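You operate a simulated robot arm through the tools that you are given. There is no shell and no other tool. Be economical: measure what you need, move in short steps, check, and stop when the job is done.

The job below is to be done with a simulated two-armed robot. You get a single attempt, and the scene is never put back.

TASK
Take the black lane out of use: plunger up, module out, air down.
Fine: raise the plunger to the 0 mm mark and lock it, then pull the black holder out; purple square module in the end pocket of the grey rack; black gauge to 1 bar; touch no other control.
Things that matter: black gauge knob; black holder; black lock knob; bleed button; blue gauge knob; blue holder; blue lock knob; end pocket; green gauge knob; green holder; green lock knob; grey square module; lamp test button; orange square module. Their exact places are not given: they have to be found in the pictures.

It is judged by the outcome, as a careful person would: the job done as asked, and still so three seconds after it is handed in. It fails if anything else is knocked over, pushed out of place, dropped, spilled or broken.

THE ROBOT
Two 6-joint arms with two-finger parallel grippers on one trunk, on a base that drives. Base frame: it is fixed to the floor where the robot stands at the start and does not move with it; the origin is under the middle of the robot, x ahead of it, y to its left, z up; the surface under the hand at the start is at about z = 750. Units: mm, rad, N and s.
The left shoulder is at the start at [280, 185, 1205], the right one opposite. With the tool pointing down near the work surface each hand reaches from about 160 to 880 mm from the robot's upright axis, wherever it stands, measured 20 degrees to its own side. Places, roughly: black gauge knob [800, 0, 800]; black holder [900, 0, 900]; black lock knob [900, 0, 1100]; bleed button [800, -300, 800]; blue gauge knob [700, 300, 800]; blue holder [800, 300, 900]; blue lock knob [800, 300, 1100]; end pocket [600, 100, 800]; green gauge knob [800, 100, 800]; green holder [900, 100, 900]; green lock knob [800, 100, 1100]; grey square module (5x5x3 cm) [900, 100, 1000]; lamp test button [800, 400, 1400]; orange square module (5x5x3 cm) [800, 200, 1000]; plunger tester [1000, 200, 1100]; plunger with the black pan [900, 0, 1100]. Payload 1.57 kg a hand.
The tool frame of a hand sits at the grasp point between the pads (the TCP): z along the fingers, y along the line on which they close. The tips reach 30 mm beyond it. Largest opening 80 mm; finger width 17, thickness 12; the body of the gripper, 40 by 82 mm, starts 80 mm behind the TCP.
Orientation is that of the tool frame in the base frame, as a unit quaternion [x, y, z, w]. With the fingers straight down and closing along the base's y, the tool's x points along the base's -x, its y along +y and its z along -z.

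THE INTERFACE
- The arms move only by the tool arm_command. It takes "left_motion", "right_motion" or both (then of equal length, played together; a hand with none holds still); each is one flat list of numbers, 7 for each row, row after row: the turn, a rotation vector about the tool's x, y, z in units of 5 degrees (1.0 is 5 degrees), then the shift along the tool's x, y, z in units of 50 mm (1.0 is 50 mm), then the closure, from 0 (fully open) to 1 (shut). In form: [rx, ry, rz, x, y, z, gripper, rx, ry, rz, x, y, z, gripper, ...]. A call has 1 to 20 rows; each row shifts and turns the commanded pose from where the row before left it, along the tool's axes as they then stand. A call with a number of a shift or a turn outside -1 to 1 is refused whole. Rows are played at 5 a second. More than 50 mm and 0.15 rad between two rows, or a gripper value outside its range, and nothing of the call is played. A pose out of reach is approached as far as the arm can. The call stops where the force on the tool passes 50 N (or 10 N more than at its start, if that is more) or the arm is blocked; 0.2 s more then pass. The fingers move at their own pace (about 153 mm/s each) and stop on an object; they squeeze with about 36 N. The grip force told is the motor's: it shows also when the fingers shut on nothing. Time passes only in rows, and 0.2 s behind the last, so rows that do not move let the fingers close. The reply holds the time, the measured pose of the TCP, the force on the tool along the base axes, the opening and the grip force, in the units named above and with some noise, with the torque about the TCP (base axes, N m) and any sound that the robot's microphone picked up, and new pictures: "views" is both (left out), scene, wrist or none (wrist: the cameras of the hands that moved).
- Cameras (640 x 400 px; columns grow to the right, rows downward): "scene" is now at [240, 12.4, 1648.4]; the picture's right is [0.18, -0.98, 0.00], its down [-0.71, -0.13, -0.70] and it looks along [0.68, 0.13, -0.72] (base axes); focal length 266 px, centre (320, 200). "left" rides on the left gripper at [72, 7, -122] in its tool frame; the picture's right is [-0.09, 1.00, 0.00], its down [-0.84, -0.08, -0.54] and it looks along [-0.54, -0.05, 0.84] (tool axes); focal length 238 px, centre (320, 200). "right" rides on the right gripper at [72, -7, -122] in its tool frame; the picture's right is [0.09, 1.00, 0.00], its down [-0.84, 0.08, -0.54] and it looks along [-0.54, 0.05, 0.84] (tool axes); focal length 238 px, centre (320, 200).
- lift_body(by): slides the trunk up (or, below 0, down) by that many mm; the arms and the scene camera ride with it, the base frame stays. It gives what a move gives, with no picture.
- drive_base(legs): drives the robot by 1 to 6 legs, each [ahead, turn to the left] in mm and rad, along the robot's own axes; the way and the turn of a leg run together, so that a leg with both is an arc; at most 1500 mm and 3.142 rad a leg. The arms and the cameras ride along, it lands a little off, and it stops where it bumps. It gives what a move gives, and a new picture of the scene camera.
- head_to(pan, tilt): turns the head with the scene camera to pan (to the left, within 1.501 rad either way) and tilt (down, from -0.506 to 1.204), counted from straight ahead of the robot. It gives what a move gives, and a new picture of the scene camera.
- point_at(camera, pixels): for up to 12 pixels [column, row] of the newest picture of that camera ("zoom" is the newest enlarged one), the place [x, y, z] in the base frame of the surface seen there, good to about 3 mm. No time passes.
- enlarge(camera, box): a new picture of the part [left, top, right, bottom] of that camera's present view, enlarged. No time passes.
- sign_off(): hands the job in; it is judged then, once.

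Work in short steps. Measure before you move; look again where a grasp or a placing could have gone wrong, and mend it. You have 80 turns and 260 pictures in all, those below and enlarged ones among them. Open the grippers and draw the arms clear of the work before you hand the job in, unless the task says otherwise; then end with one line.

The tools are called after "Call:" by a JSON object that holds its "op" and its "data". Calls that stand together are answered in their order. arm_command: Moves the arms, as the interface text tells. Its arguments: {"type":"object","properties":{"left_motion":{"type":"array","items":{"type":"number"}},"right_motion":{"type":"array","items":{"type":"number"}},"views":{"type":"string","enum":["both","scene","wrist","none"]}},"required":[]} The other tools are called the same way: lift_body (by) slides the trunk up or down; drive_base (legs) drives the base; head_to (pan, tilt) turns the head that bears the scene camera; point_at (camera, pixels) gives the place of the surface under pixels of a picture; enlarge (camera, box) takes an enlarged picture of a part of a camera's view; sign_off () hands the job in.

At the start:

```text
clock: 0.0
left_position: [538.2, 261.6, 1336.0]
left_tool_rot: [0.0, 1.0, -0.001, 0.001]
left_ft_force: [0.0, 0.3, -0.5]
left_wrist_torque: [0.03, -0.02, -0.01]
left_grip_width: 79.6
left_gripper_force: 0.2
right_position: [570.1, -218.5, 1326.1]
right_tool_rot: [0.0, 1.0, 0.0, 0.0]
right_ft_force: [0.3, 0.5, 1.0]
right_wrist_torque: [0.02, -0.04, 0.0]
right_grip_width: 80.0
right_gripper_force: 0.0
trunk travel left (down, up): [-900.0, 90.0]
robot x, y, heading: [-1.1, 0.5, -0.002]
head pan, tilt: [0.182, 0.801]
```

scene: 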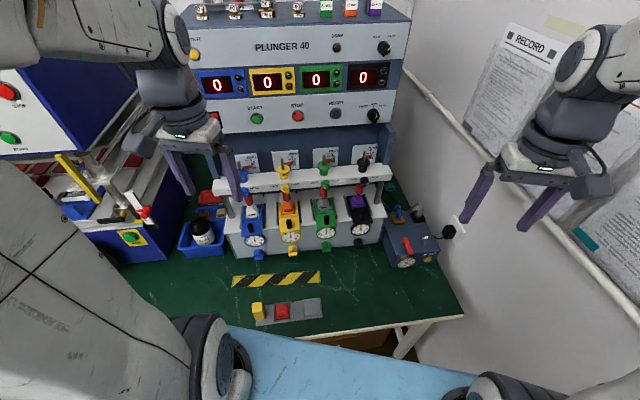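
right: 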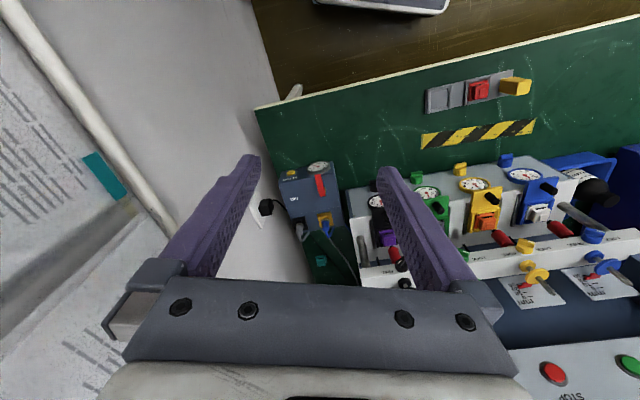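
left: 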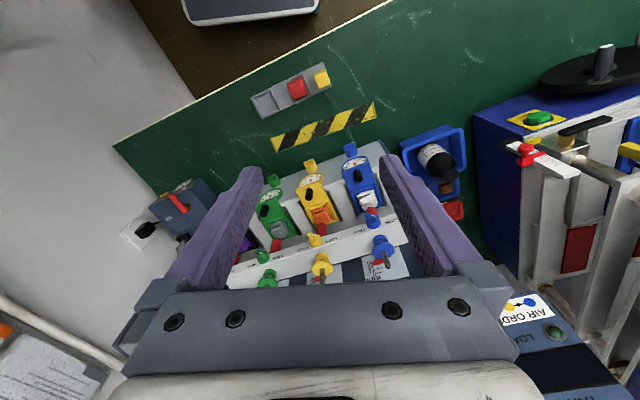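

The tester with four lanes is in the middle of the scene picture; I enlarge the lane area and the rack to read the details.

Call:
{"op": "enlarge", "data": {"camera": "scene", "box": [280, 140, 440, 270]}}

Call:
{"op": "enlarge", "data": {"camera": "scene", "box": [220, 240, 380, 340]}}

Call:
{"op": "enlarge", "data": {"camera": "right", "box": [340, 150, 500, 300]}}

```text
3.08 times, centred on (360, 205) of scene
```

zoom: 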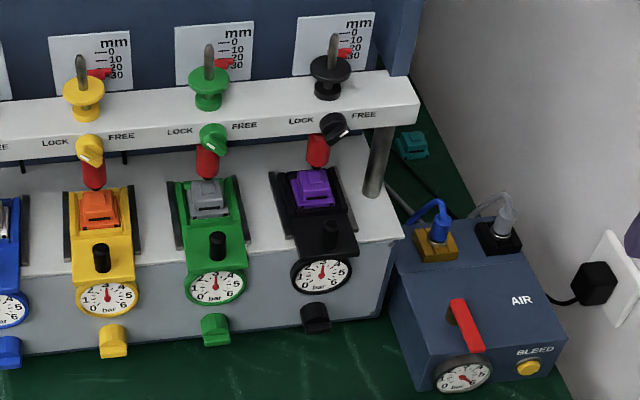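

```text
4.00 times, centred on (300, 290) of scene
```

zoom: 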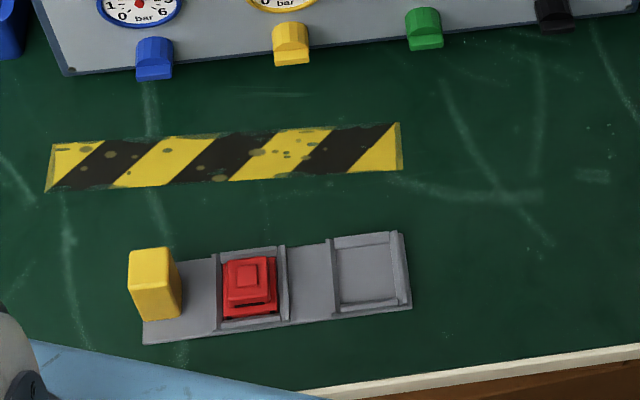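

```text
2.67 times, centred on (420, 225) of right
```

zoom: 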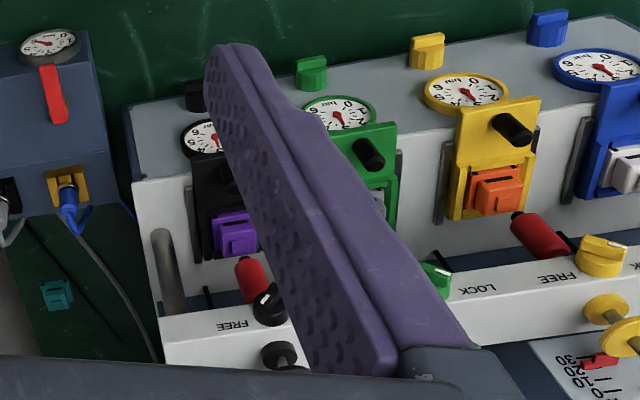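

I zoom tighter on the black lane's scale, lock knob, holder and gauge.

Call:
{"op": "enlarge", "data": {"camera": "scene", "box": [344, 140, 394, 180]}}

Call:
{"op": "enlarge", "data": {"camera": "scene", "box": [335, 175, 395, 225]}}

Call:
{"op": "enlarge", "data": {"camera": "scene", "box": [335, 205, 395, 255]}}

```text
10.00 times, centred on (369, 160) of scene
```

zoom: 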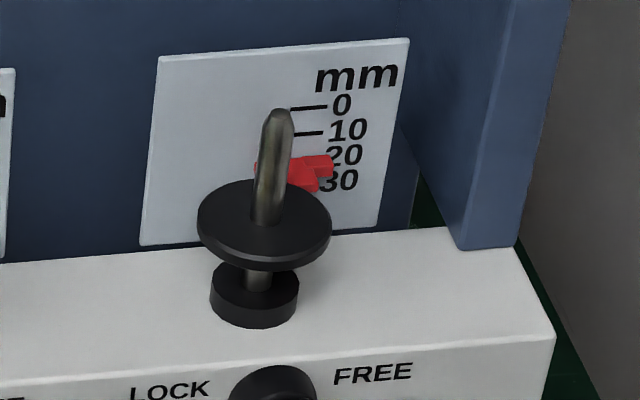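

```text
8.00 times, centred on (365, 200) of scene
```

zoom: 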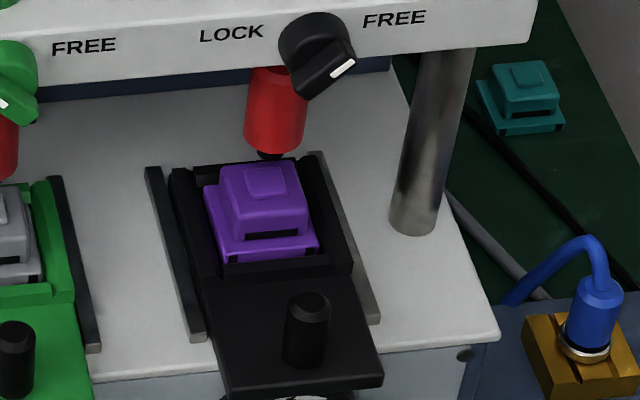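

```text
8.00 times, centred on (365, 230) of scene
```

zoom: 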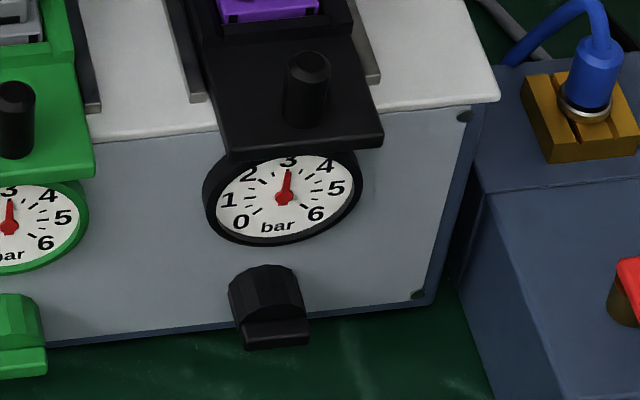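

Measuring the black lane's gauge knob and handle in the newest zoom, and plunger parts and rack in the scene picture.

Call:
{"op": "point_at", "data": {"camera": "zoom", "pixels": [[283, 198], [265, 275], [245, 290], [300, 285], [275, 325], [308, 62], [305, 110], [230, 145], [380, 138], [210, 80], [235, 335], [420, 50]]}}

Call:
{"op": "point_at", "data": {"camera": "scene", "pixels": [[365.2, 152], [360, 162], [375, 164], [365, 166], [365.4, 180.6], [365, 185], [368, 183], [358, 202], [366, 202], [374, 205], [387, 178], [365, 193]]}}

Call:
{"op": "point_at", "data": {"camera": "scene", "pixels": [[303, 301], [320, 299], [322, 315], [305, 318], [312, 308], [282, 310], [258, 308], [297, 308], [330, 290], [285, 240], [372, 157], [392, 178]]}}

```text
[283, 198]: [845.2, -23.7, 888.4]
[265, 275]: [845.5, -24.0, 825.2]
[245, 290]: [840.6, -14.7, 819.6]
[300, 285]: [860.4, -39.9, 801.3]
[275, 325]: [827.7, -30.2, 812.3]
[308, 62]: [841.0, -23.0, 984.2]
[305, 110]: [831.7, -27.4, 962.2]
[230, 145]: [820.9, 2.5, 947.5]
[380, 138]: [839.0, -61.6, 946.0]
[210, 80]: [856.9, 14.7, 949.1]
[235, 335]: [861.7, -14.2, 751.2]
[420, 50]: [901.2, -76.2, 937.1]
```

```text
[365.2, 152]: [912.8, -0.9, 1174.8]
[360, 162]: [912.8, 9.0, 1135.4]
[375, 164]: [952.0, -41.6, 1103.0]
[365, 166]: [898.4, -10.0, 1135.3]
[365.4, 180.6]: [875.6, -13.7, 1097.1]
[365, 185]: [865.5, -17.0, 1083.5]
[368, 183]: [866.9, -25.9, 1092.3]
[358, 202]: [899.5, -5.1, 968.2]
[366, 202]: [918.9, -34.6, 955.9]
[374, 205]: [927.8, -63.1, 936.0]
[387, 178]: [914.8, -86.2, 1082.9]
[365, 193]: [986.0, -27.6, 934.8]
```

```text
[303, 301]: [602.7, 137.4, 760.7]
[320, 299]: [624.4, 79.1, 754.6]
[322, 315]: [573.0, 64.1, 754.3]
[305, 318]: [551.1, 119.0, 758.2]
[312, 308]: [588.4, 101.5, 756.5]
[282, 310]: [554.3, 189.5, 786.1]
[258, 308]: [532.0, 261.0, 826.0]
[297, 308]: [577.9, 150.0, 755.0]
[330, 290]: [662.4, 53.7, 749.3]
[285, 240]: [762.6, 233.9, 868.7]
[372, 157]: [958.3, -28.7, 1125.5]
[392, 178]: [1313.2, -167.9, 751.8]
```

I check the neighbour lock knobs for what LOCK looks like, and measure the bridge line and panel above the scales to see the clearance.

Call:
{"op": "enlarge", "data": {"camera": "scene", "box": [200, 150, 400, 210]}}

Call:
{"op": "point_at", "data": {"camera": "scene", "pixels": [[230, 189], [270, 186], [345, 179], [385, 175], [240, 150], [350, 140], [250, 130], [350, 123], [250, 110], [350, 105], [355, 48], [285, 165]]}}

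```text
3.20 times, centred on (300, 180) of scene
```

zoom: 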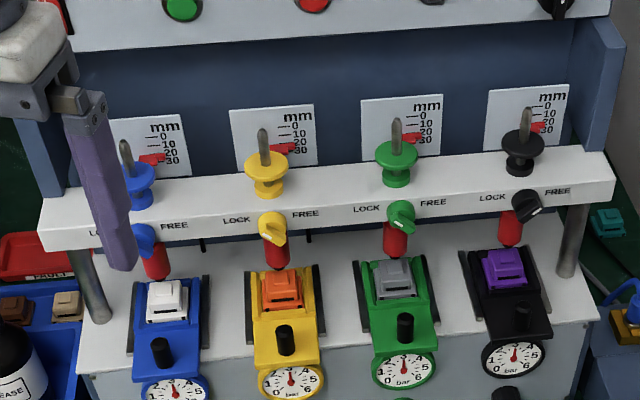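

```text
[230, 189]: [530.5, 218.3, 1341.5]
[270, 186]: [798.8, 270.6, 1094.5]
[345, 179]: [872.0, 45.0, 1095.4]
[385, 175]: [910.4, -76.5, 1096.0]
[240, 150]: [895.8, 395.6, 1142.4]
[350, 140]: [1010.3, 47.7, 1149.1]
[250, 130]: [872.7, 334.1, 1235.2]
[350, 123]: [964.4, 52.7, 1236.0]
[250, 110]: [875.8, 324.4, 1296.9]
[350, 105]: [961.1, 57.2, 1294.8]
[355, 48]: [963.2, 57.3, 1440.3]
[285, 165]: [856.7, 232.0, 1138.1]
```

The tester is yawed about 17.8° (right axis ≈ [0.306,-0.952]), LOCK points left, FREE right. Checking where the table edge is to see how far I can drive ahead.

Call:
{"op": "point_at", "data": {"camera": "scene", "pixels": [[300, 338], [400, 327], [460, 315], [300, 370], [340, 390], [400, 350], [250, 335], [130, 265], [297, 345]]}}

Call:
{"op": "head_to", "data": {"pan": 0.0, "tilt": 1.2}}

```text
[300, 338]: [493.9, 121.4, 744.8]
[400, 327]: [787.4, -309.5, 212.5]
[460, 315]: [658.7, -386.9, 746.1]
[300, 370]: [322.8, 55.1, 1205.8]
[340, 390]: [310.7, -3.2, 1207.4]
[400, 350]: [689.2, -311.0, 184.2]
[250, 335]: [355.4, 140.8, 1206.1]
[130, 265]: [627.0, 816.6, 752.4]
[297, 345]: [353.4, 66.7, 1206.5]
```

```text
clock: 0.9
left_position: [537.7, 261.6, 1336.6]
left_tool_rot: [0.0, 1.0, -0.001, 0.0]
left_ft_force: [0.6, -0.1, -0.5]
left_wrist_torque: [0.01, 0.01, -0.03]
left_grip_width: 80.1
left_gripper_force: 0.0
right_position: [568.3, -216.8, 1325.9]
right_tool_rot: [0.001, 1.0, 0.0, -0.001]
right_ft_force: [-0.8, -0.3, 0.1]
right_wrist_torque: [-0.02, 0.06, 0.0]
right_grip_width: 80.3
right_gripper_force: 0.1
trunk travel left (down, up): [-900.0, 90.0]
robot x, y, heading: [-1.4, -1.3, -0.005]
head pan, tilt: [0.0, 1.201]
```

scene: 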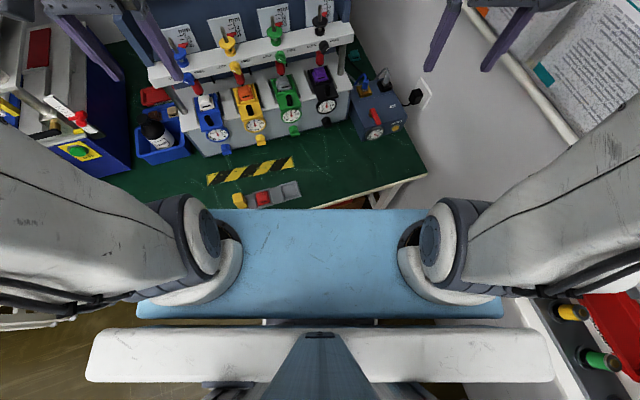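

The trunk plate ends near x=355 and the table edge is at x≈470–530 ahead, so I drive 80 mm ahead and raise the trunk for the reach from above.

Call:
{"op": "drive_base", "data": {"legs": [[80, 0]]}}

Call:
{"op": "lift_body", "data": {"by": 80}}

Call:
{"op": "head_to", "data": {"pan": 0.1, "tilt": 0.9}}

```text
clock: 1.9
left_position: [619.8, 261.0, 1336.5]
left_tool_rot: [0.0, 1.0, 0.0, 0.0]
left_ft_force: [-0.2, 0.7, 0.6]
left_wrist_torque: [-0.02, -0.01, -0.04]
left_grip_width: 79.9
left_gripper_force: 0.1
right_position: [649.5, -217.4, 1325.1]
right_tool_rot: [0.001, 1.0, 0.0, -0.001]
right_ft_force: [-0.1, 0.7, -0.3]
right_wrist_torque: [-0.03, -0.03, -0.04]
right_grip_width: 79.9
right_gripper_force: 0.0
trunk travel left (down, up): [-900.0, 90.0]
robot x, y, heading: [83.1, -3.5, 0.001]
head pan, tilt: [0.0, 1.201]
```

scene: 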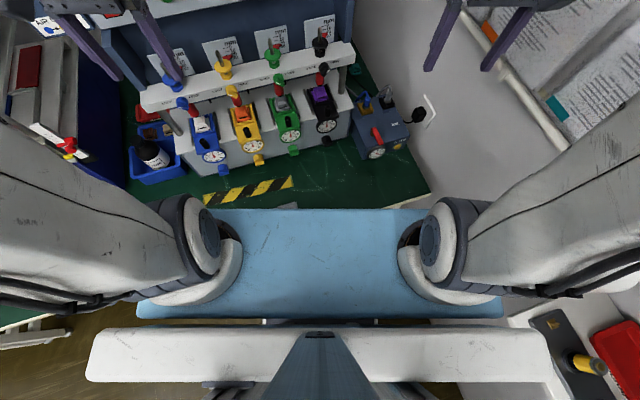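

```text
clock: 3.1
left_position: [619.0, 261.6, 1416.5]
left_tool_rot: [0.001, 1.0, 0.0, 0.0]
left_ft_force: [0.1, -0.5, -0.5]
left_wrist_torque: [-0.02, 0.03, -0.02]
left_grip_width: 80.0
left_gripper_force: 0.0
right_position: [650.0, -218.1, 1405.4]
right_tool_rot: [0.0, 1.0, 0.0, 0.0]
right_ft_force: [0.5, 0.2, 0.0]
right_wrist_torque: [0.0, 0.03, -0.01]
right_grip_width: 79.9
right_gripper_force: 0.1
trunk travel left (down, up): [-980.0, 10.0]
robot x, y, heading: [83.1, -0.4, 0.0]
head pan, tilt: [0.0, 1.201]
```

```text
clock: 3.9
left_position: [619.6, 261.3, 1416.7]
left_tool_rot: [0.0, 1.0, 0.001, 0.001]
left_ft_force: [0.2, -0.4, -0.2]
left_wrist_torque: [0.01, -0.04, 0.02]
left_grip_width: 80.1
left_gripper_force: 0.1
right_position: [649.5, -218.4, 1405.7]
right_tool_rot: [0.0, 1.0, 0.0, 0.0]
right_ft_force: [-0.1, -0.3, -0.4]
right_wrist_torque: [0.04, 0.01, 0.0]
right_grip_width: 80.3
right_gripper_force: 0.0
trunk travel left (down, up): [-980.0, 10.0]
robot x, y, heading: [81.6, 2.2, 0.004]
head pan, tilt: [0.099, 0.901]
```

scene: 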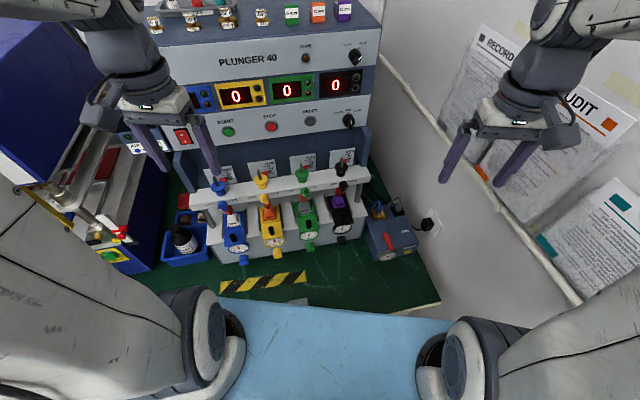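

Left hand: yaw to the tester's angle, move to in front of and above the black stem, then lean 20°.

Call:
{"op": "arm_command", "data": {"left_motion": [0, 0, -0.89, 0, 0, 0, 0, 0, 0, -0.89, 0, 0, 0, 0, 0, 0, -0.89, 0, 0, 0, 0, 0, 0, -0.89, 0, 0, 0, 0, 0, 0, 0, -0.378, -0.753, 0.348, 0, 0, 0, 0, -0.378, -0.753, 0.348, 0, 0, 0, 0, -0.378, -0.753, 0.348, 0, 0, 0, 0, -0.378, -0.753, 0.348, 0, 0, 0, 0, -0.378, -0.753, 0.348, 0, 0, 0, 0, -0.378, -0.753, 0.348, 0, 0, 0, 0, -0.378, -0.753, 0.348, 0, 0, 0, 0, -0.378, -0.753, 0.348, 0, 0, 0, 0, -0.378, -0.753, 0.348, 0, 0, -1, 0, 0, 0, 0, 0, 0, -1, 0, 0, 0, 0, 0, 0, -1, 0, 0, 0, 0, 0, 0, -1, 0, 0, 0, 0, 0]}}

```text
clock: 7.5
left_position: [885.4, -8.3, 1260.2]
left_tool_rot: [-0.153, 0.973, 0.027, 0.172]
left_ft_force: [0.6, -1.1, 0.0]
left_wrist_torque: [0.04, 0.02, 0.0]
left_grip_width: 80.2
left_gripper_force: 0.0
right_position: [649.1, -217.5, 1405.7]
right_tool_rot: [-0.001, 1.0, 0.0, 0.0]
right_ft_force: [0.5, -0.7, -0.8]
right_wrist_torque: [-0.01, -0.02, 0.01]
right_grip_width: 80.2
right_gripper_force: 0.1
trunk travel left (down, up): [-980.0, 10.0]
robot x, y, heading: [78.8, 3.2, -0.003]
head pan, tilt: [0.099, 0.901]
```

scene: 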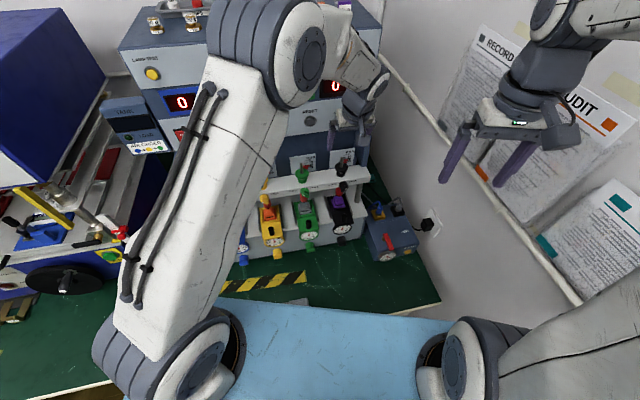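
left: 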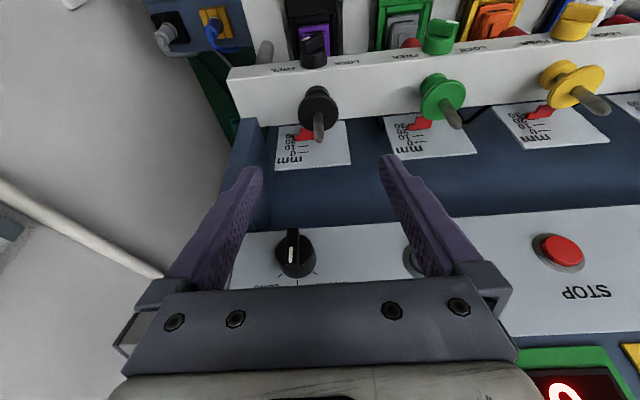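

Stem visible at (319,138) in the left picture; measuring the stem top and disc with it.

Call:
{"op": "point_at", "data": {"camera": "left", "pixels": [[318, 136], [319, 125], [318, 92], [302, 108], [335, 106], [440, 80], [458, 122], [313, 45], [297, 255], [300, 132]]}}

Call:
{"op": "enlarge", "data": {"camera": "left", "box": [260, 20, 380, 180]}}

```text
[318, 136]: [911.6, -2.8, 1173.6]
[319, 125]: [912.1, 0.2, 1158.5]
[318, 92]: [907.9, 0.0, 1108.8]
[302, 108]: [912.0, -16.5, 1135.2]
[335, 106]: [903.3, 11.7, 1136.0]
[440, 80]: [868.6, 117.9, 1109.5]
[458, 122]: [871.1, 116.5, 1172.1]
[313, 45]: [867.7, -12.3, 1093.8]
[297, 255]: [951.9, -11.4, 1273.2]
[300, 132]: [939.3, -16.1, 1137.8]
```

```text
2.50 times, centred on (320, 100) of left
```

zoom: 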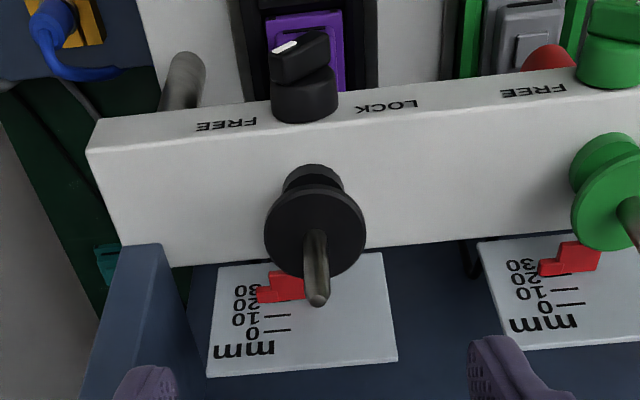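

Stem axis ≈ (914,-1), top 1174, disc top ≈1136. Moving the left TCP to z≈1170 on the stem.

Call:
{"op": "arm_command", "data": {"left_motion": [0, 0, 0, 0.062, -0.036, 0.6, 0.3, 0, 0, 0, 0, 0, 0.6, 0.3, 0, 0, 0, 0, 0, 0.69, 0.3], "views": "wrist"}}

```text
clock: 8.3
left_position: [912.2, -0.1, 1171.4]
left_tool_rot: [-0.154, 0.973, 0.026, 0.172]
left_ft_force: [0.1, 0.8, 0.0]
left_wrist_torque: [-0.02, 0.0, 0.0]
left_grip_width: 55.9
left_gripper_force: 0.0
right_position: [649.7, -219.6, 1405.1]
right_tool_rot: [0.0, 1.0, 0.0, 0.0]
right_ft_force: [-0.2, 1.1, -0.1]
right_wrist_torque: [0.0, 0.02, 0.01]
right_grip_width: 80.0
right_gripper_force: 0.0
trunk travel left (down, up): [-980.0, 10.0]
robot x, y, heading: [80.9, 0.5, -0.0]
head pan, tilt: [0.099, 0.901]
```

left: 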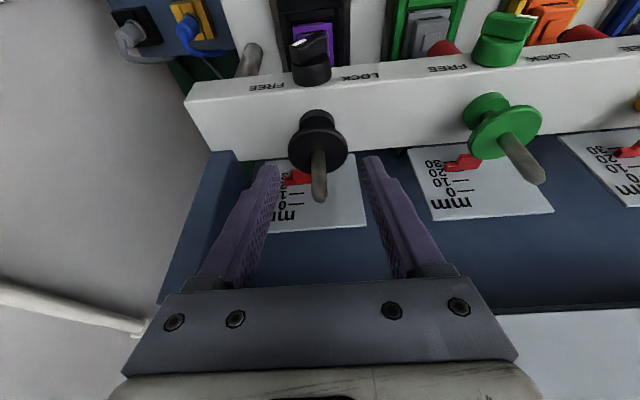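

The stem lies between the fingers; closing.

Call:
{"op": "arm_command", "data": {"left_motion": [0, 0, 0, 0, 0, 0, 1, 0, 0, 0, 0, 0, 0, 1, 0, 0, 0, 0, 0, 0, 1], "views": "wrist"}}

Call:
{"op": "enlarge", "data": {"camera": "left", "box": [250, 90, 400, 240]}}

```text
clock: 9.1
left_position: [913.0, 0.3, 1170.0]
left_tool_rot: [-0.153, 0.973, 0.027, 0.172]
left_ft_force: [3.0, -3.9, -1.8]
left_wrist_torque: [0.18, -0.08, -0.02]
left_grip_width: 9.6
left_gripper_force: 27.4
right_position: [650.2, -218.9, 1405.3]
right_tool_rot: [0.001, 1.0, -0.001, 0.0]
right_ft_force: [0.2, 0.2, -0.4]
right_wrist_torque: [-0.03, -0.03, 0.01]
right_grip_width: 79.9
right_gripper_force: 0.0
trunk travel left (down, up): [-980.0, 10.0]
robot x, y, heading: [76.2, -2.1, 0.002]
head pan, tilt: [0.099, 0.901]
```

left: 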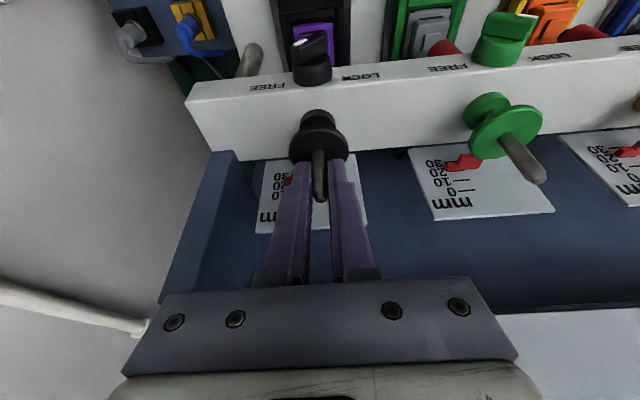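

```text
2.67 times, centred on (325, 165) of left
```

zoom: 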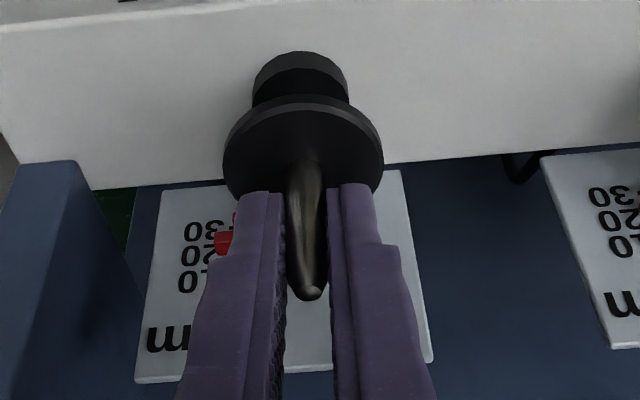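

Stem held (9.6 mm). Raising 20 mm straight up in small rows and watching the force.

Call:
{"op": "arm_command", "data": {"left_motion": [0, 0, 0, -0.034, 0, -0.094, 1, 0, 0, 0, -0.034, 0, -0.094, 1, 0, 0, 0, -0.034, 0, -0.094, 1, 0, 0, 0, -0.034, 0, -0.094, 1], "views": "both"}}

Call:
{"op": "enlarge", "data": {"camera": "left", "box": [240, 90, 390, 240]}}

Call:
{"op": "enlarge", "data": {"camera": "scene", "box": [305, 130, 385, 200]}}

```text
clock: 10.1
left_position: [913.0, 0.1, 1190.1]
left_tool_rot: [-0.154, 0.973, 0.027, 0.17]
left_ft_force: [2.6, 2.5, -1.3]
left_wrist_torque: [0.03, -0.57, 0.0]
left_grip_width: 9.5
left_gripper_force: 28.4
right_position: [649.8, -218.6, 1406.4]
right_tool_rot: [-0.001, 1.0, 0.0, 0.0]
right_ft_force: [-0.3, 0.3, -0.5]
right_wrist_torque: [-0.02, -0.01, -0.01]
right_grip_width: 80.1
right_gripper_force: 0.1
trunk travel left (down, up): [-980.0, 10.0]
robot x, y, heading: [76.5, 1.0, -0.004]
head pan, tilt: [0.099, 0.901]
```

scene: 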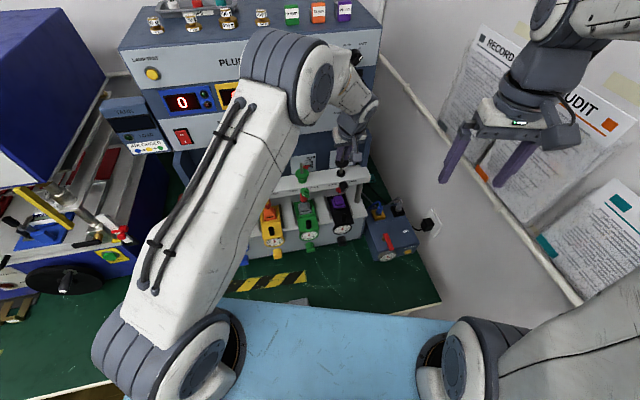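
left: 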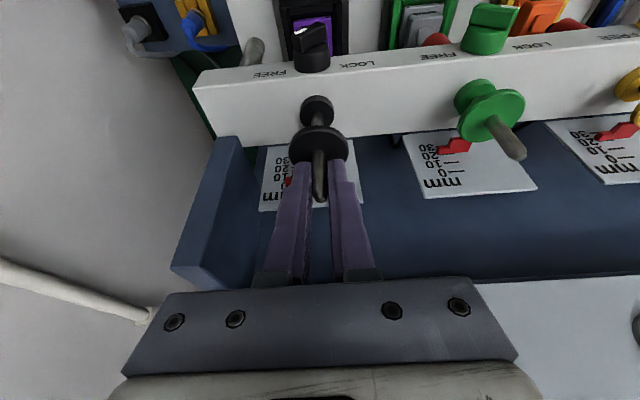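

```text
2.67 times, centred on (315, 165) of left
```

zoom: 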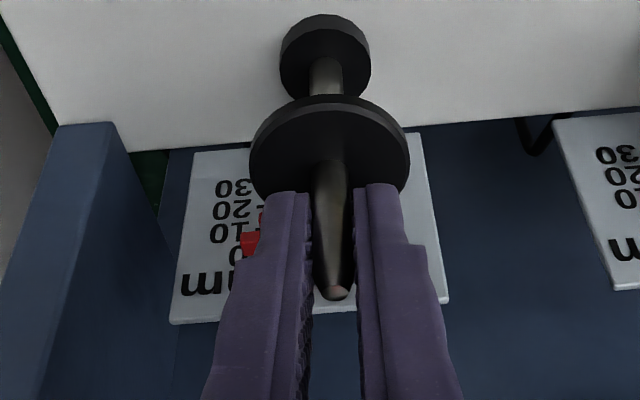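

```text
5.71 times, centred on (345, 165) of scene
```

zoom: 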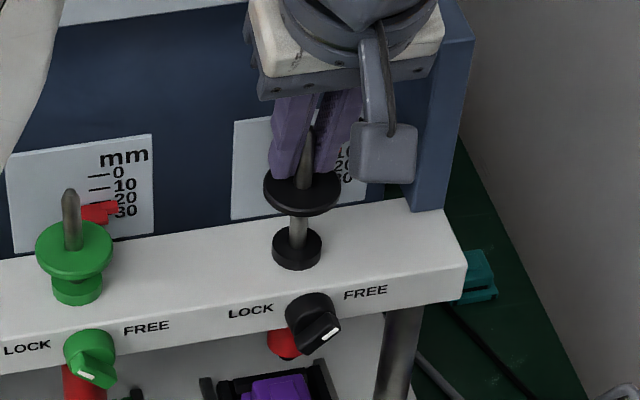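

Lifting freely; marker is now between 10 and 0. Raising 4 mm more in 1 mm rows, watching for a stop.

Call:
{"op": "arm_command", "data": {"left_motion": [0, 0, 0, -0.0068, 0, -0.0188, 1, 0, 0, 0, -0.0068, 0, -0.0188, 1, 0, 0, 0, -0.0068, 0, -0.0188, 1, 0, 0, 0, -0.0068, 0, -0.0188, 1], "views": "wrist"}}

Call:
{"op": "enlarge", "data": {"camera": "left", "box": [250, 120, 330, 220]}}

```text
clock: 11.1
left_position: [913.3, -0.3, 1192.0]
left_tool_rot: [-0.153, 0.973, 0.029, 0.169]
left_ft_force: [3.1, 2.1, -18.3]
left_wrist_torque: [-0.25, -0.05, -0.02]
left_grip_width: 9.8
left_gripper_force: 27.7
right_position: [651.4, -218.7, 1405.3]
right_tool_rot: [0.0, 1.0, 0.0, -0.002]
right_ft_force: [-1.0, -0.1, 0.0]
right_wrist_torque: [-0.01, 0.02, 0.0]
right_grip_width: 80.4
right_gripper_force: 0.1
trunk travel left (down, up): [-980.0, 10.0]
robot x, y, heading: [79.9, 0.1, 0.004]
head pan, tilt: [0.099, 0.901]
```

left: 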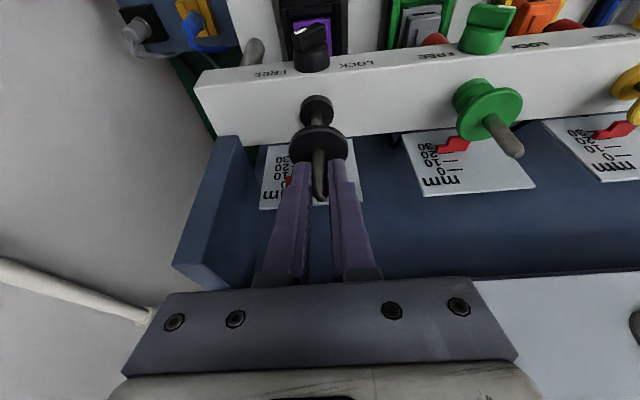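

```text
4.00 times, centred on (290, 170) of left
```

zoom: 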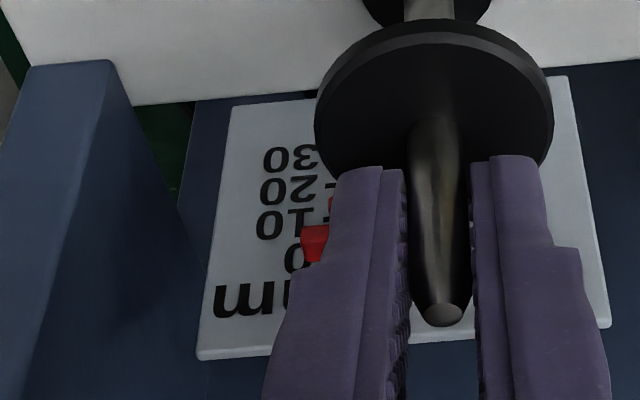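

Stop met at the top (18 N at z 1192), i.e. the 0 mark. Left keeps holding; now the right hand yaws and comes in front of the black lock knob.

Call:
{"op": "arm_command", "data": {"right_motion": [0, 0, -0.89, 0, 0, 0, 0, 0, 0, -0.89, 0, 0, 0, 0, 0, 0, -0.89, 0, 0, 0, 0, 0, 0, -0.89, 0, 0, 0, 0, 0, 0, 0, -0.3, 0.305, 0.6375, 0, 0, 0, 0, -0.3, 0.305, 0.6375, 0, 0, 0, 0, -0.3, 0.305, 0.6375, 0, 0, 0, 0, -0.3, 0.305, 0.6375, 0, 0, 0, 0, -0.3, 0.305, 0.6375, 0, 0, 0, 0, -0.3, 0.305, 0.6375, 0, 0, 0, 0, -0.3, 0.305, 0.6375, 0, 0, 0, 0, -0.3, 0.305, 0.6375, 0]}}

```text
clock: 13.7
left_position: [912.7, -0.5, 1195.2]
left_tool_rot: [-0.153, 0.973, 0.027, 0.17]
left_ft_force: [-7.1, 6.3, -13.9]
left_wrist_torque: [-0.29, 0.52, 0.07]
left_grip_width: 9.8
left_gripper_force: 27.8
right_position: [727.8, -66.6, 1148.4]
right_tool_rot: [-0.155, 0.988, 0.0, 0.0]
right_ft_force: [0.2, -0.3, 0.4]
right_wrist_torque: [0.03, 0.02, -0.03]
right_grip_width: 80.1
right_gripper_force: 0.2
trunk travel left (down, up): [-980.0, 10.0]
robot x, y, heading: [83.2, 0.6, 0.004]
head pan, tilt: [0.099, 0.901]
```

scene: 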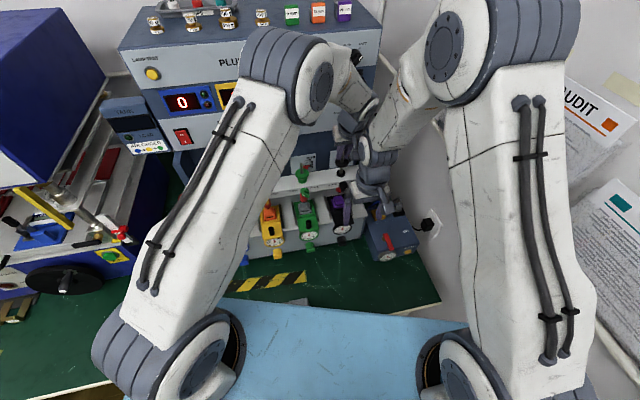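
right: 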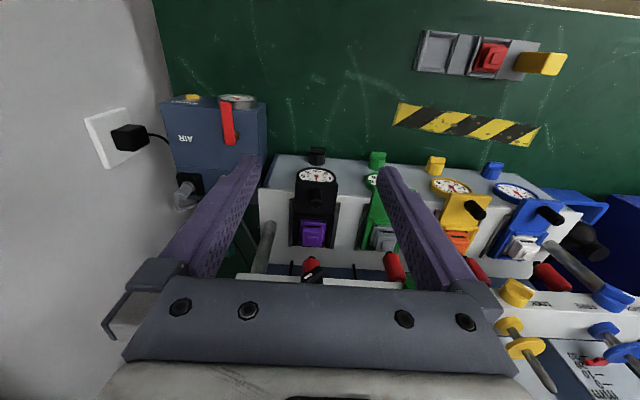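

Right hand in place; tilting it forward 55° to see the lock knob.

Call:
{"op": "arm_command", "data": {"right_motion": [0, -1, 0, 0, 0, 0, 0, 0, -1, 0, 0, 0, 0, 0, 0, -1, 0, 0, 0, 0, 0, 0, -1, 0, 0, 0, 0, 0, 0, -1, 0, 0, 0, 0, 0, 0, -1, 0, 0, 0, 0, 0, 0, -1, 0, 0, 0, 0, 0, 0, -1, 0, 0, 0, 0, 0, 0, -1, 0, 0, 0, 0, 0, 0, -1, 0, 0, 0, 0, 0, 0, -1, 0, 0, 0, 0, 0]}}

```text
clock: 16.1
left_position: [912.6, -0.7, 1194.7]
left_tool_rot: [-0.153, 0.973, 0.027, 0.17]
left_ft_force: [-8.1, 5.3, -14.3]
left_wrist_torque: [-0.15, 0.21, 0.0]
left_grip_width: 9.4
left_gripper_force: 27.9
right_position: [747.8, -58.6, 1142.4]
right_tool_rot: [-0.137, 0.876, 0.071, 0.457]
right_ft_force: [0.0, 0.7, -0.2]
right_wrist_torque: [-0.01, 0.04, 0.01]
right_grip_width: 80.2
right_gripper_force: 0.0
right hand out of reach, approached as far as the arm can: row 9, 10, 11
trunk travel left (down, up): [-980.0, 10.0]
robot x, y, heading: [82.8, -0.3, -0.002]
head pan, tilt: [0.099, 0.901]
```

scene: 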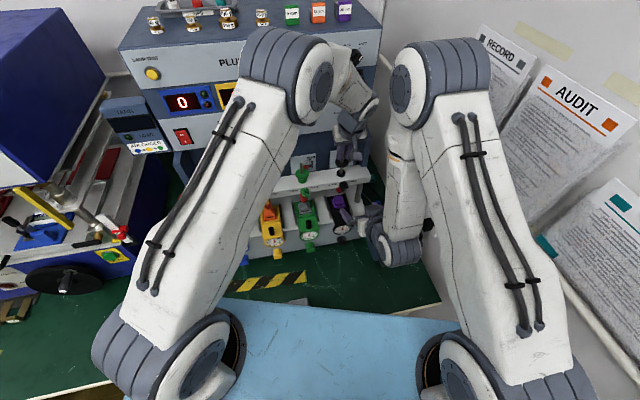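
right: 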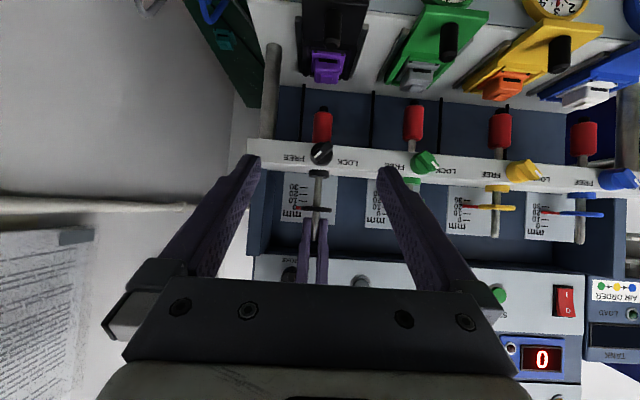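

The tilt reached its limit in this folded pose (55° close), but the view is good; enlarging the lock knobs.

Call:
{"op": "enlarge", "data": {"camera": "right", "box": [260, 120, 400, 230]}}

Call:
{"op": "point_at", "data": {"camera": "right", "pixels": [[321, 153], [316, 158], [328, 148], [321, 145], [300, 152], [345, 157], [425, 162], [435, 170], [330, 208], [308, 208], [318, 175], [297, 210]]}}

```text
3.64 times, centred on (330, 175) of right
```

zoom: 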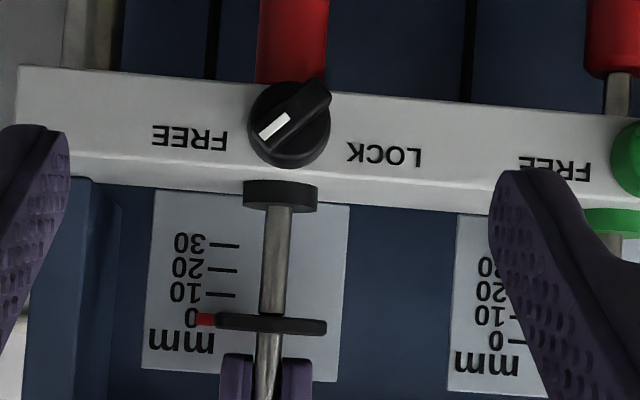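

```text
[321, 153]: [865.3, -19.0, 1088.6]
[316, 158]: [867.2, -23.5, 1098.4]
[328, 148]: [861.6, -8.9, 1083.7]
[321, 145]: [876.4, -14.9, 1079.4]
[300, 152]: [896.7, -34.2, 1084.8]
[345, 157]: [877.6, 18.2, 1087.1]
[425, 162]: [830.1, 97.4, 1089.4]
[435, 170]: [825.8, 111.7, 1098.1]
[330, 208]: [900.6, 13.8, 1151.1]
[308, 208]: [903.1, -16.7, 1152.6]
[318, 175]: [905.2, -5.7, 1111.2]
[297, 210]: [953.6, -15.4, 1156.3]
```

Marker sits at 0, white pointer at ~43° up-right (FREE); LOCK should be mirrored up-left. Moving the right hand nearer and tilting to horizontal.

Call:
{"op": "arm_command", "data": {"right_motion": [0, 0, 0, -0.018, 0.03, 0.7, 0, 0, 0, 0, -0.018, 0.03, 0.7, 0, 0, 0, 0, -0.018, 0.03, 0.7, 0, 0, -1, 0, 0, 0, 0, 0, 0, -1, 0, 0, 0, 0, 0, 0, -1, 0, 0, 0, 0, 0, 0, -1, 0, 0, 0, 0, 0, 0, -1, 0, 0, 0, 0, 0, 0, -1, 0, 0, 0, 0, 0, 0, -1, 0, 0, 0, 0, 0]}}

```text
clock: 18.3
left_position: [913.3, -0.8, 1194.0]
left_tool_rot: [-0.152, 0.973, 0.027, 0.17]
left_ft_force: [-8.8, 5.1, -12.4]
left_wrist_torque: [-0.09, 0.17, 0.03]
left_grip_width: 9.4
left_gripper_force: 27.4
right_position: [829.0, -28.9, 1084.0]
right_tool_rot: [-0.11, 0.698, 0.11, 0.698]
right_ft_force: [-0.6, 0.0, 0.6]
right_wrist_torque: [0.01, -0.03, 0.0]
right_grip_width: 80.0
right_gripper_force: 0.1
trunk travel left (down, up): [-980.0, 10.0]
robot x, y, heading: [83.0, -1.7, 0.001]
head pan, tilt: [0.099, 0.901]
```

scene: 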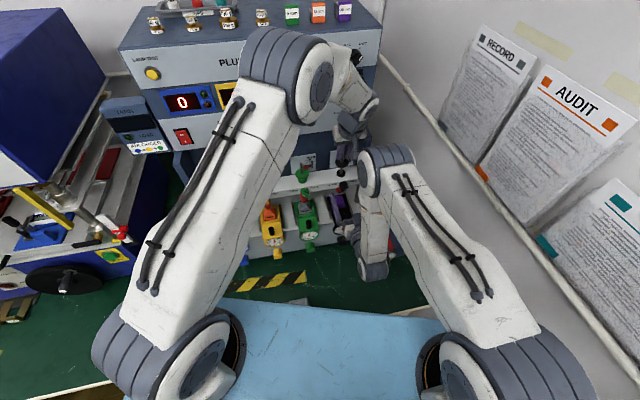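
right: 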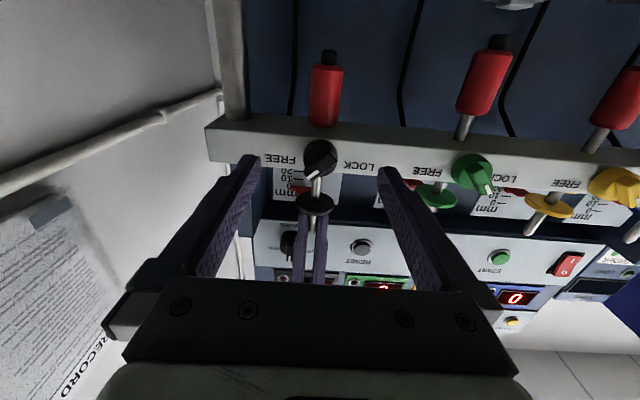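

Right hand is horizontal, tips ~8 mm before the knob at (320,158). Rolling +45° to straddle the pointer bar, aligned at z 1090.

Call:
{"op": "arm_command", "data": {"right_motion": [0, 0, 0, -0.12, 0.02, 0, 0, 0, 0, 1, 0, 0, 0, 0, 0, 0, 1, 0, 0, 0, 0, 0, 0, 1, 0, 0, 0, 0, 0, 0, 1, 0, 0, 0, 0, 0, 0, 1, 0, 0, 0, 0, 0, 0, 1, 0, 0, 0, 0, 0, 0, 1, 0, 0, 0, 0, 0, 0, 1, 0, 0, 0, 0, 0, 0, 0.7, 0, 0, 0, 0], "views": "wrist"}}

Call:
{"op": "enlarge", "data": {"camera": "right", "box": [240, 100, 400, 220]}}

```text
clock: 20.5
left_position: [912.7, -1.4, 1193.6]
left_tool_rot: [-0.152, 0.973, 0.027, 0.17]
left_ft_force: [-9.2, 5.3, -11.6]
left_wrist_torque: [-0.12, 0.14, 0.05]
left_grip_width: 9.4
left_gripper_force: 27.5
right_position: [828.5, -26.8, 1090.7]
right_tool_rot: [0.158, 0.689, 0.362, 0.608]
right_ft_force: [-0.2, 0.4, -0.8]
right_wrist_torque: [-0.01, 0.04, 0.03]
right_grip_width: 80.3
right_gripper_force: 0.1
trunk travel left (down, up): [-980.0, 10.0]
robot x, y, heading: [76.6, 1.5, -0.003]
head pan, tilt: [0.099, 0.901]
```

right: 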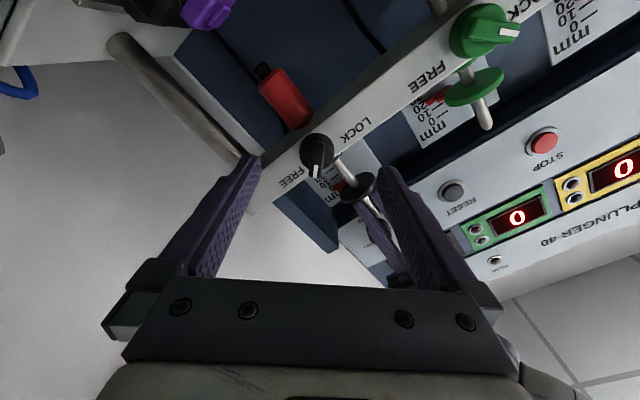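

```text
3.33 times, centred on (320, 160) of right
```

zoom: 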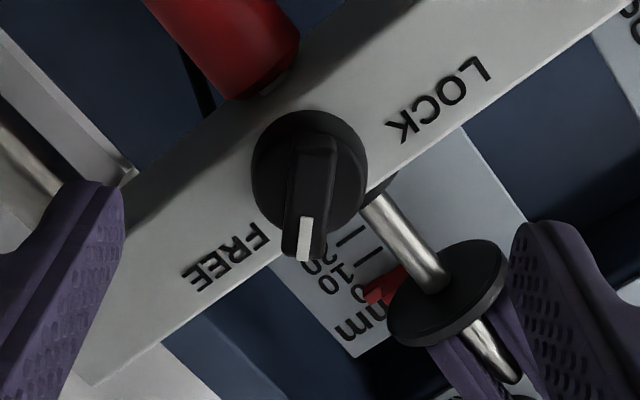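

The bar lies square between the fingers at zoom (308,210). Narrowing, advancing 18 mm, then closing.

Call:
{"op": "arm_command", "data": {"right_motion": [0, 0, 0, 0, 0, 0, 0.45, 0, 0, 0, 0, 0, 0, 0.45, 0, 0, 0, 0, 0, 0.18, 0.45, 0, 0, 0, 0, 0, 0.18, 0.45, 0, 0, 0, 0, 0, 0, 1, 0, 0, 0, 0, 0, 0, 1, 0, 0, 0, 0, 0, 0, 1], "views": "wrist"}}

Call:
{"op": "enlarge", "data": {"camera": "right", "box": [240, 100, 400, 220]}}

```text
clock: 22.1
left_position: [913.0, -0.2, 1195.7]
left_tool_rot: [-0.152, 0.973, 0.028, 0.171]
left_ft_force: [-15.9, 8.8, -5.1]
left_wrist_torque: [0.02, -0.4, 0.05]
left_grip_width: 9.6
left_gripper_force: 28.2
right_position: [846.8, -23.5, 1089.0]
right_tool_rot: [0.159, 0.691, 0.358, 0.608]
right_ft_force: [9.9, -10.4, -14.6]
right_wrist_torque: [-0.12, 0.23, -0.17]
right_grip_width: 9.9
right_gripper_force: 28.4
trunk travel left (down, up): [-980.0, 10.0]
robot x, y, heading: [80.5, 0.9, 0.001]
head pan, tilt: [0.099, 0.901]
```

right: 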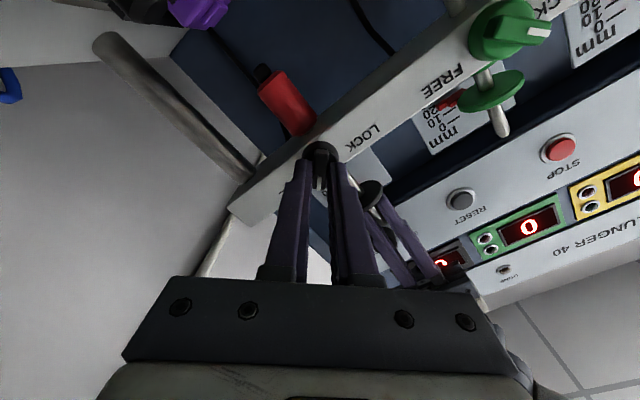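

```text
3.33 times, centred on (320, 160) of right
```

zoom: 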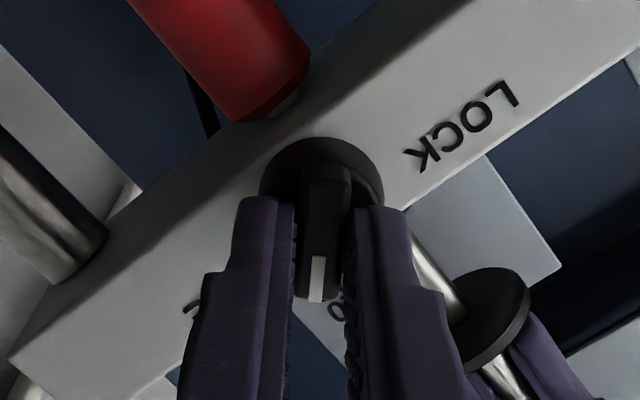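

Bar gripped (9.9 mm). Rolling -50° counter-clockwise toward LOCK and checking.

Call:
{"op": "arm_command", "data": {"right_motion": [0, 0, -1, 0, 0, 0, 1, 0, 0, -1, 0, 0, 0, 1, 0, 0, -1, 0, 0, 0, 1, 0, 0, -1, 0, 0, 0, 1, 0, 0, -1, 0, 0, 0, 1, 0, 0, -1, 0, 0, 0, 1, 0, 0, -1, 0, 0, 0, 1, 0, 0, -1, 0, 0, 0, 1, 0, 0, -1, 0, 0, 0, 1, 0, 0, -1, 0, 0, 0, 1], "views": "wrist"}}

Call:
{"op": "enlarge", "data": {"camera": "right", "box": [240, 100, 400, 220]}}

```text
clock: 24.3
left_position: [912.8, -0.4, 1195.9]
left_tool_rot: [-0.153, 0.973, 0.028, 0.17]
left_ft_force: [-4.9, 13.5, -5.7]
left_wrist_torque: [-0.11, 0.27, 0.07]
left_grip_width: 9.5
left_gripper_force: 27.7
right_position: [845.7, -21.6, 1089.4]
right_tool_rot: [-0.149, 0.693, 0.069, 0.702]
right_ft_force: [-9.4, -17.0, -14.0]
right_wrist_torque: [-0.15, 0.37, -0.27]
right_grip_width: 9.7
right_gripper_force: 28.1
trunk travel left (down, up): [-980.0, 10.0]
robot x, y, heading: [80.9, 0.4, -0.002]
head pan, tilt: [0.099, 0.901]
```

right: 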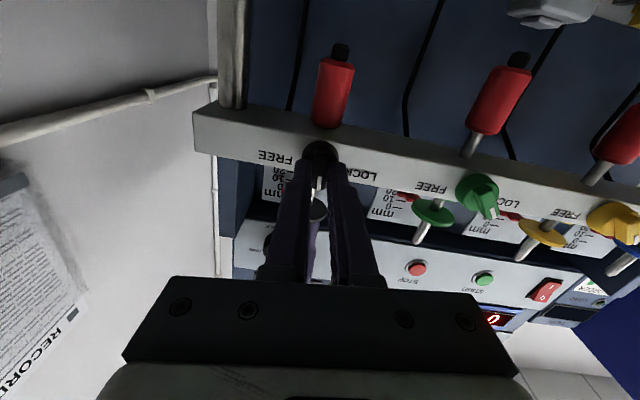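

```text
3.33 times, centred on (320, 160) of right
```

zoom: 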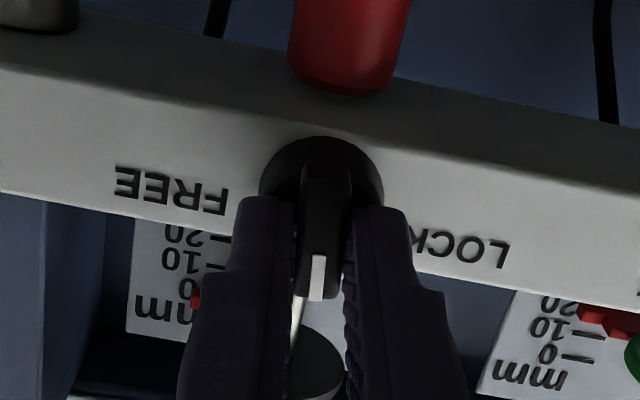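

The bar follows; the pointer is straight up now. Easing 1.5 mm right/down to relieve the side load and rolling the remaining ~40°.

Call:
{"op": "arm_command", "data": {"right_motion": [0, 0, 0, 0.03, -0.03, 0, 1, 0, 0, -1, 0, 0, 0, 1, 0, 0, -1, 0, 0, 0, 1, 0, 0, -1, 0, 0, 0, 1, 0, 0, -1, 0, 0, 0, 1, 0, 0, -1, 0, 0, 0, 1, 0, 0, -1, 0, 0, 0, 1, 0, 0, -1, 0, 0, 0, 1, 0, 0, -1, 0, 0, 0, 1], "views": "wrist"}}

Call:
{"op": "enlarge", "data": {"camera": "right", "box": [240, 100, 400, 220]}}

```text
clock: 26.3
left_position: [913.5, -0.4, 1194.4]
left_tool_rot: [-0.152, 0.973, 0.026, 0.171]
left_ft_force: [3.4, 1.1, -11.8]
left_wrist_torque: [0.24, -0.07, -0.01]
left_grip_width: 9.6
left_gripper_force: 27.3
right_position: [846.0, -22.0, 1088.9]
right_tool_rot: [-0.379, 0.598, -0.173, 0.685]
right_ft_force: [-22.6, 13.1, -0.9]
right_wrist_torque: [0.69, 0.07, 0.27]
right_grip_width: 10.1
right_gripper_force: 28.2
trunk travel left (down, up): [-980.0, 10.0]
robot x, y, heading: [79.8, -0.5, 0.002]
head pan, tilt: [0.099, 0.901]
```

right: 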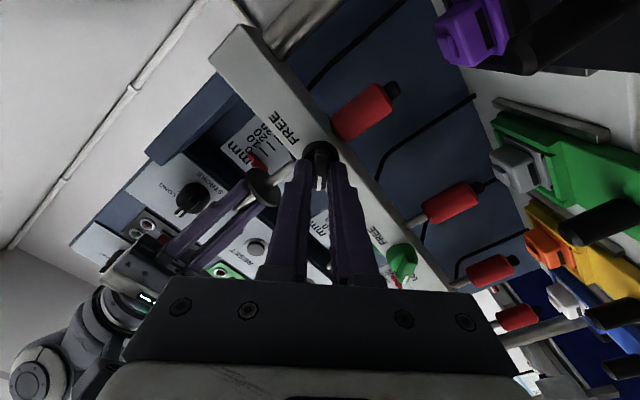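

```text
3.33 times, centred on (320, 160) of right
```

zoom: 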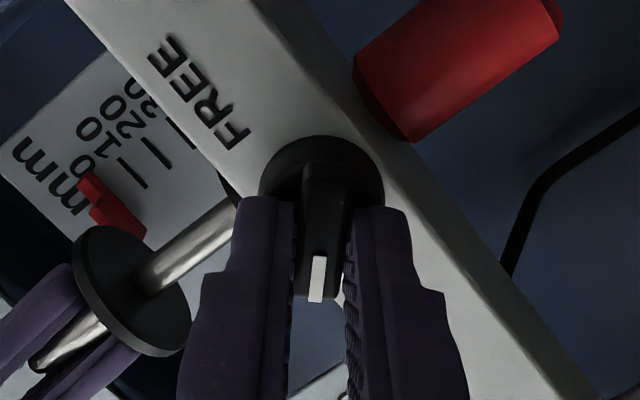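

Pointer is ~135° (up-left) and torque rose to 0.69 N·m, suggesting the LOCK end. One small extra nudge of 3° to confirm the stop.

Call:
{"op": "arm_command", "data": {"right_motion": [0, 0, -0.3, 0, 0, 0, 1, 0, 0, -0.3, 0, 0, 0, 1], "views": "none"}}

```text
clock: 26.9
left_position: [913.8, -0.5, 1195.5]
left_tool_rot: [-0.152, 0.973, 0.026, 0.172]
left_ft_force: [1.6, -2.0, -10.8]
left_wrist_torque: [0.17, -0.19, 0.02]
left_grip_width: 9.5
left_gripper_force: 27.7
right_position: [845.6, -19.8, 1088.9]
right_tool_rot: [-0.394, 0.588, -0.191, 0.68]
right_ft_force: [-18.5, 16.6, -5.1]
right_wrist_torque: [0.77, -0.07, 0.46]
right_grip_width: 10.8
right_gripper_force: 28.8
trunk travel left (down, up): [-980.0, 10.0]
robot x, y, heading: [83.2, -3.6, -0.002]
head pan, tilt: [0.099, 0.901]
```

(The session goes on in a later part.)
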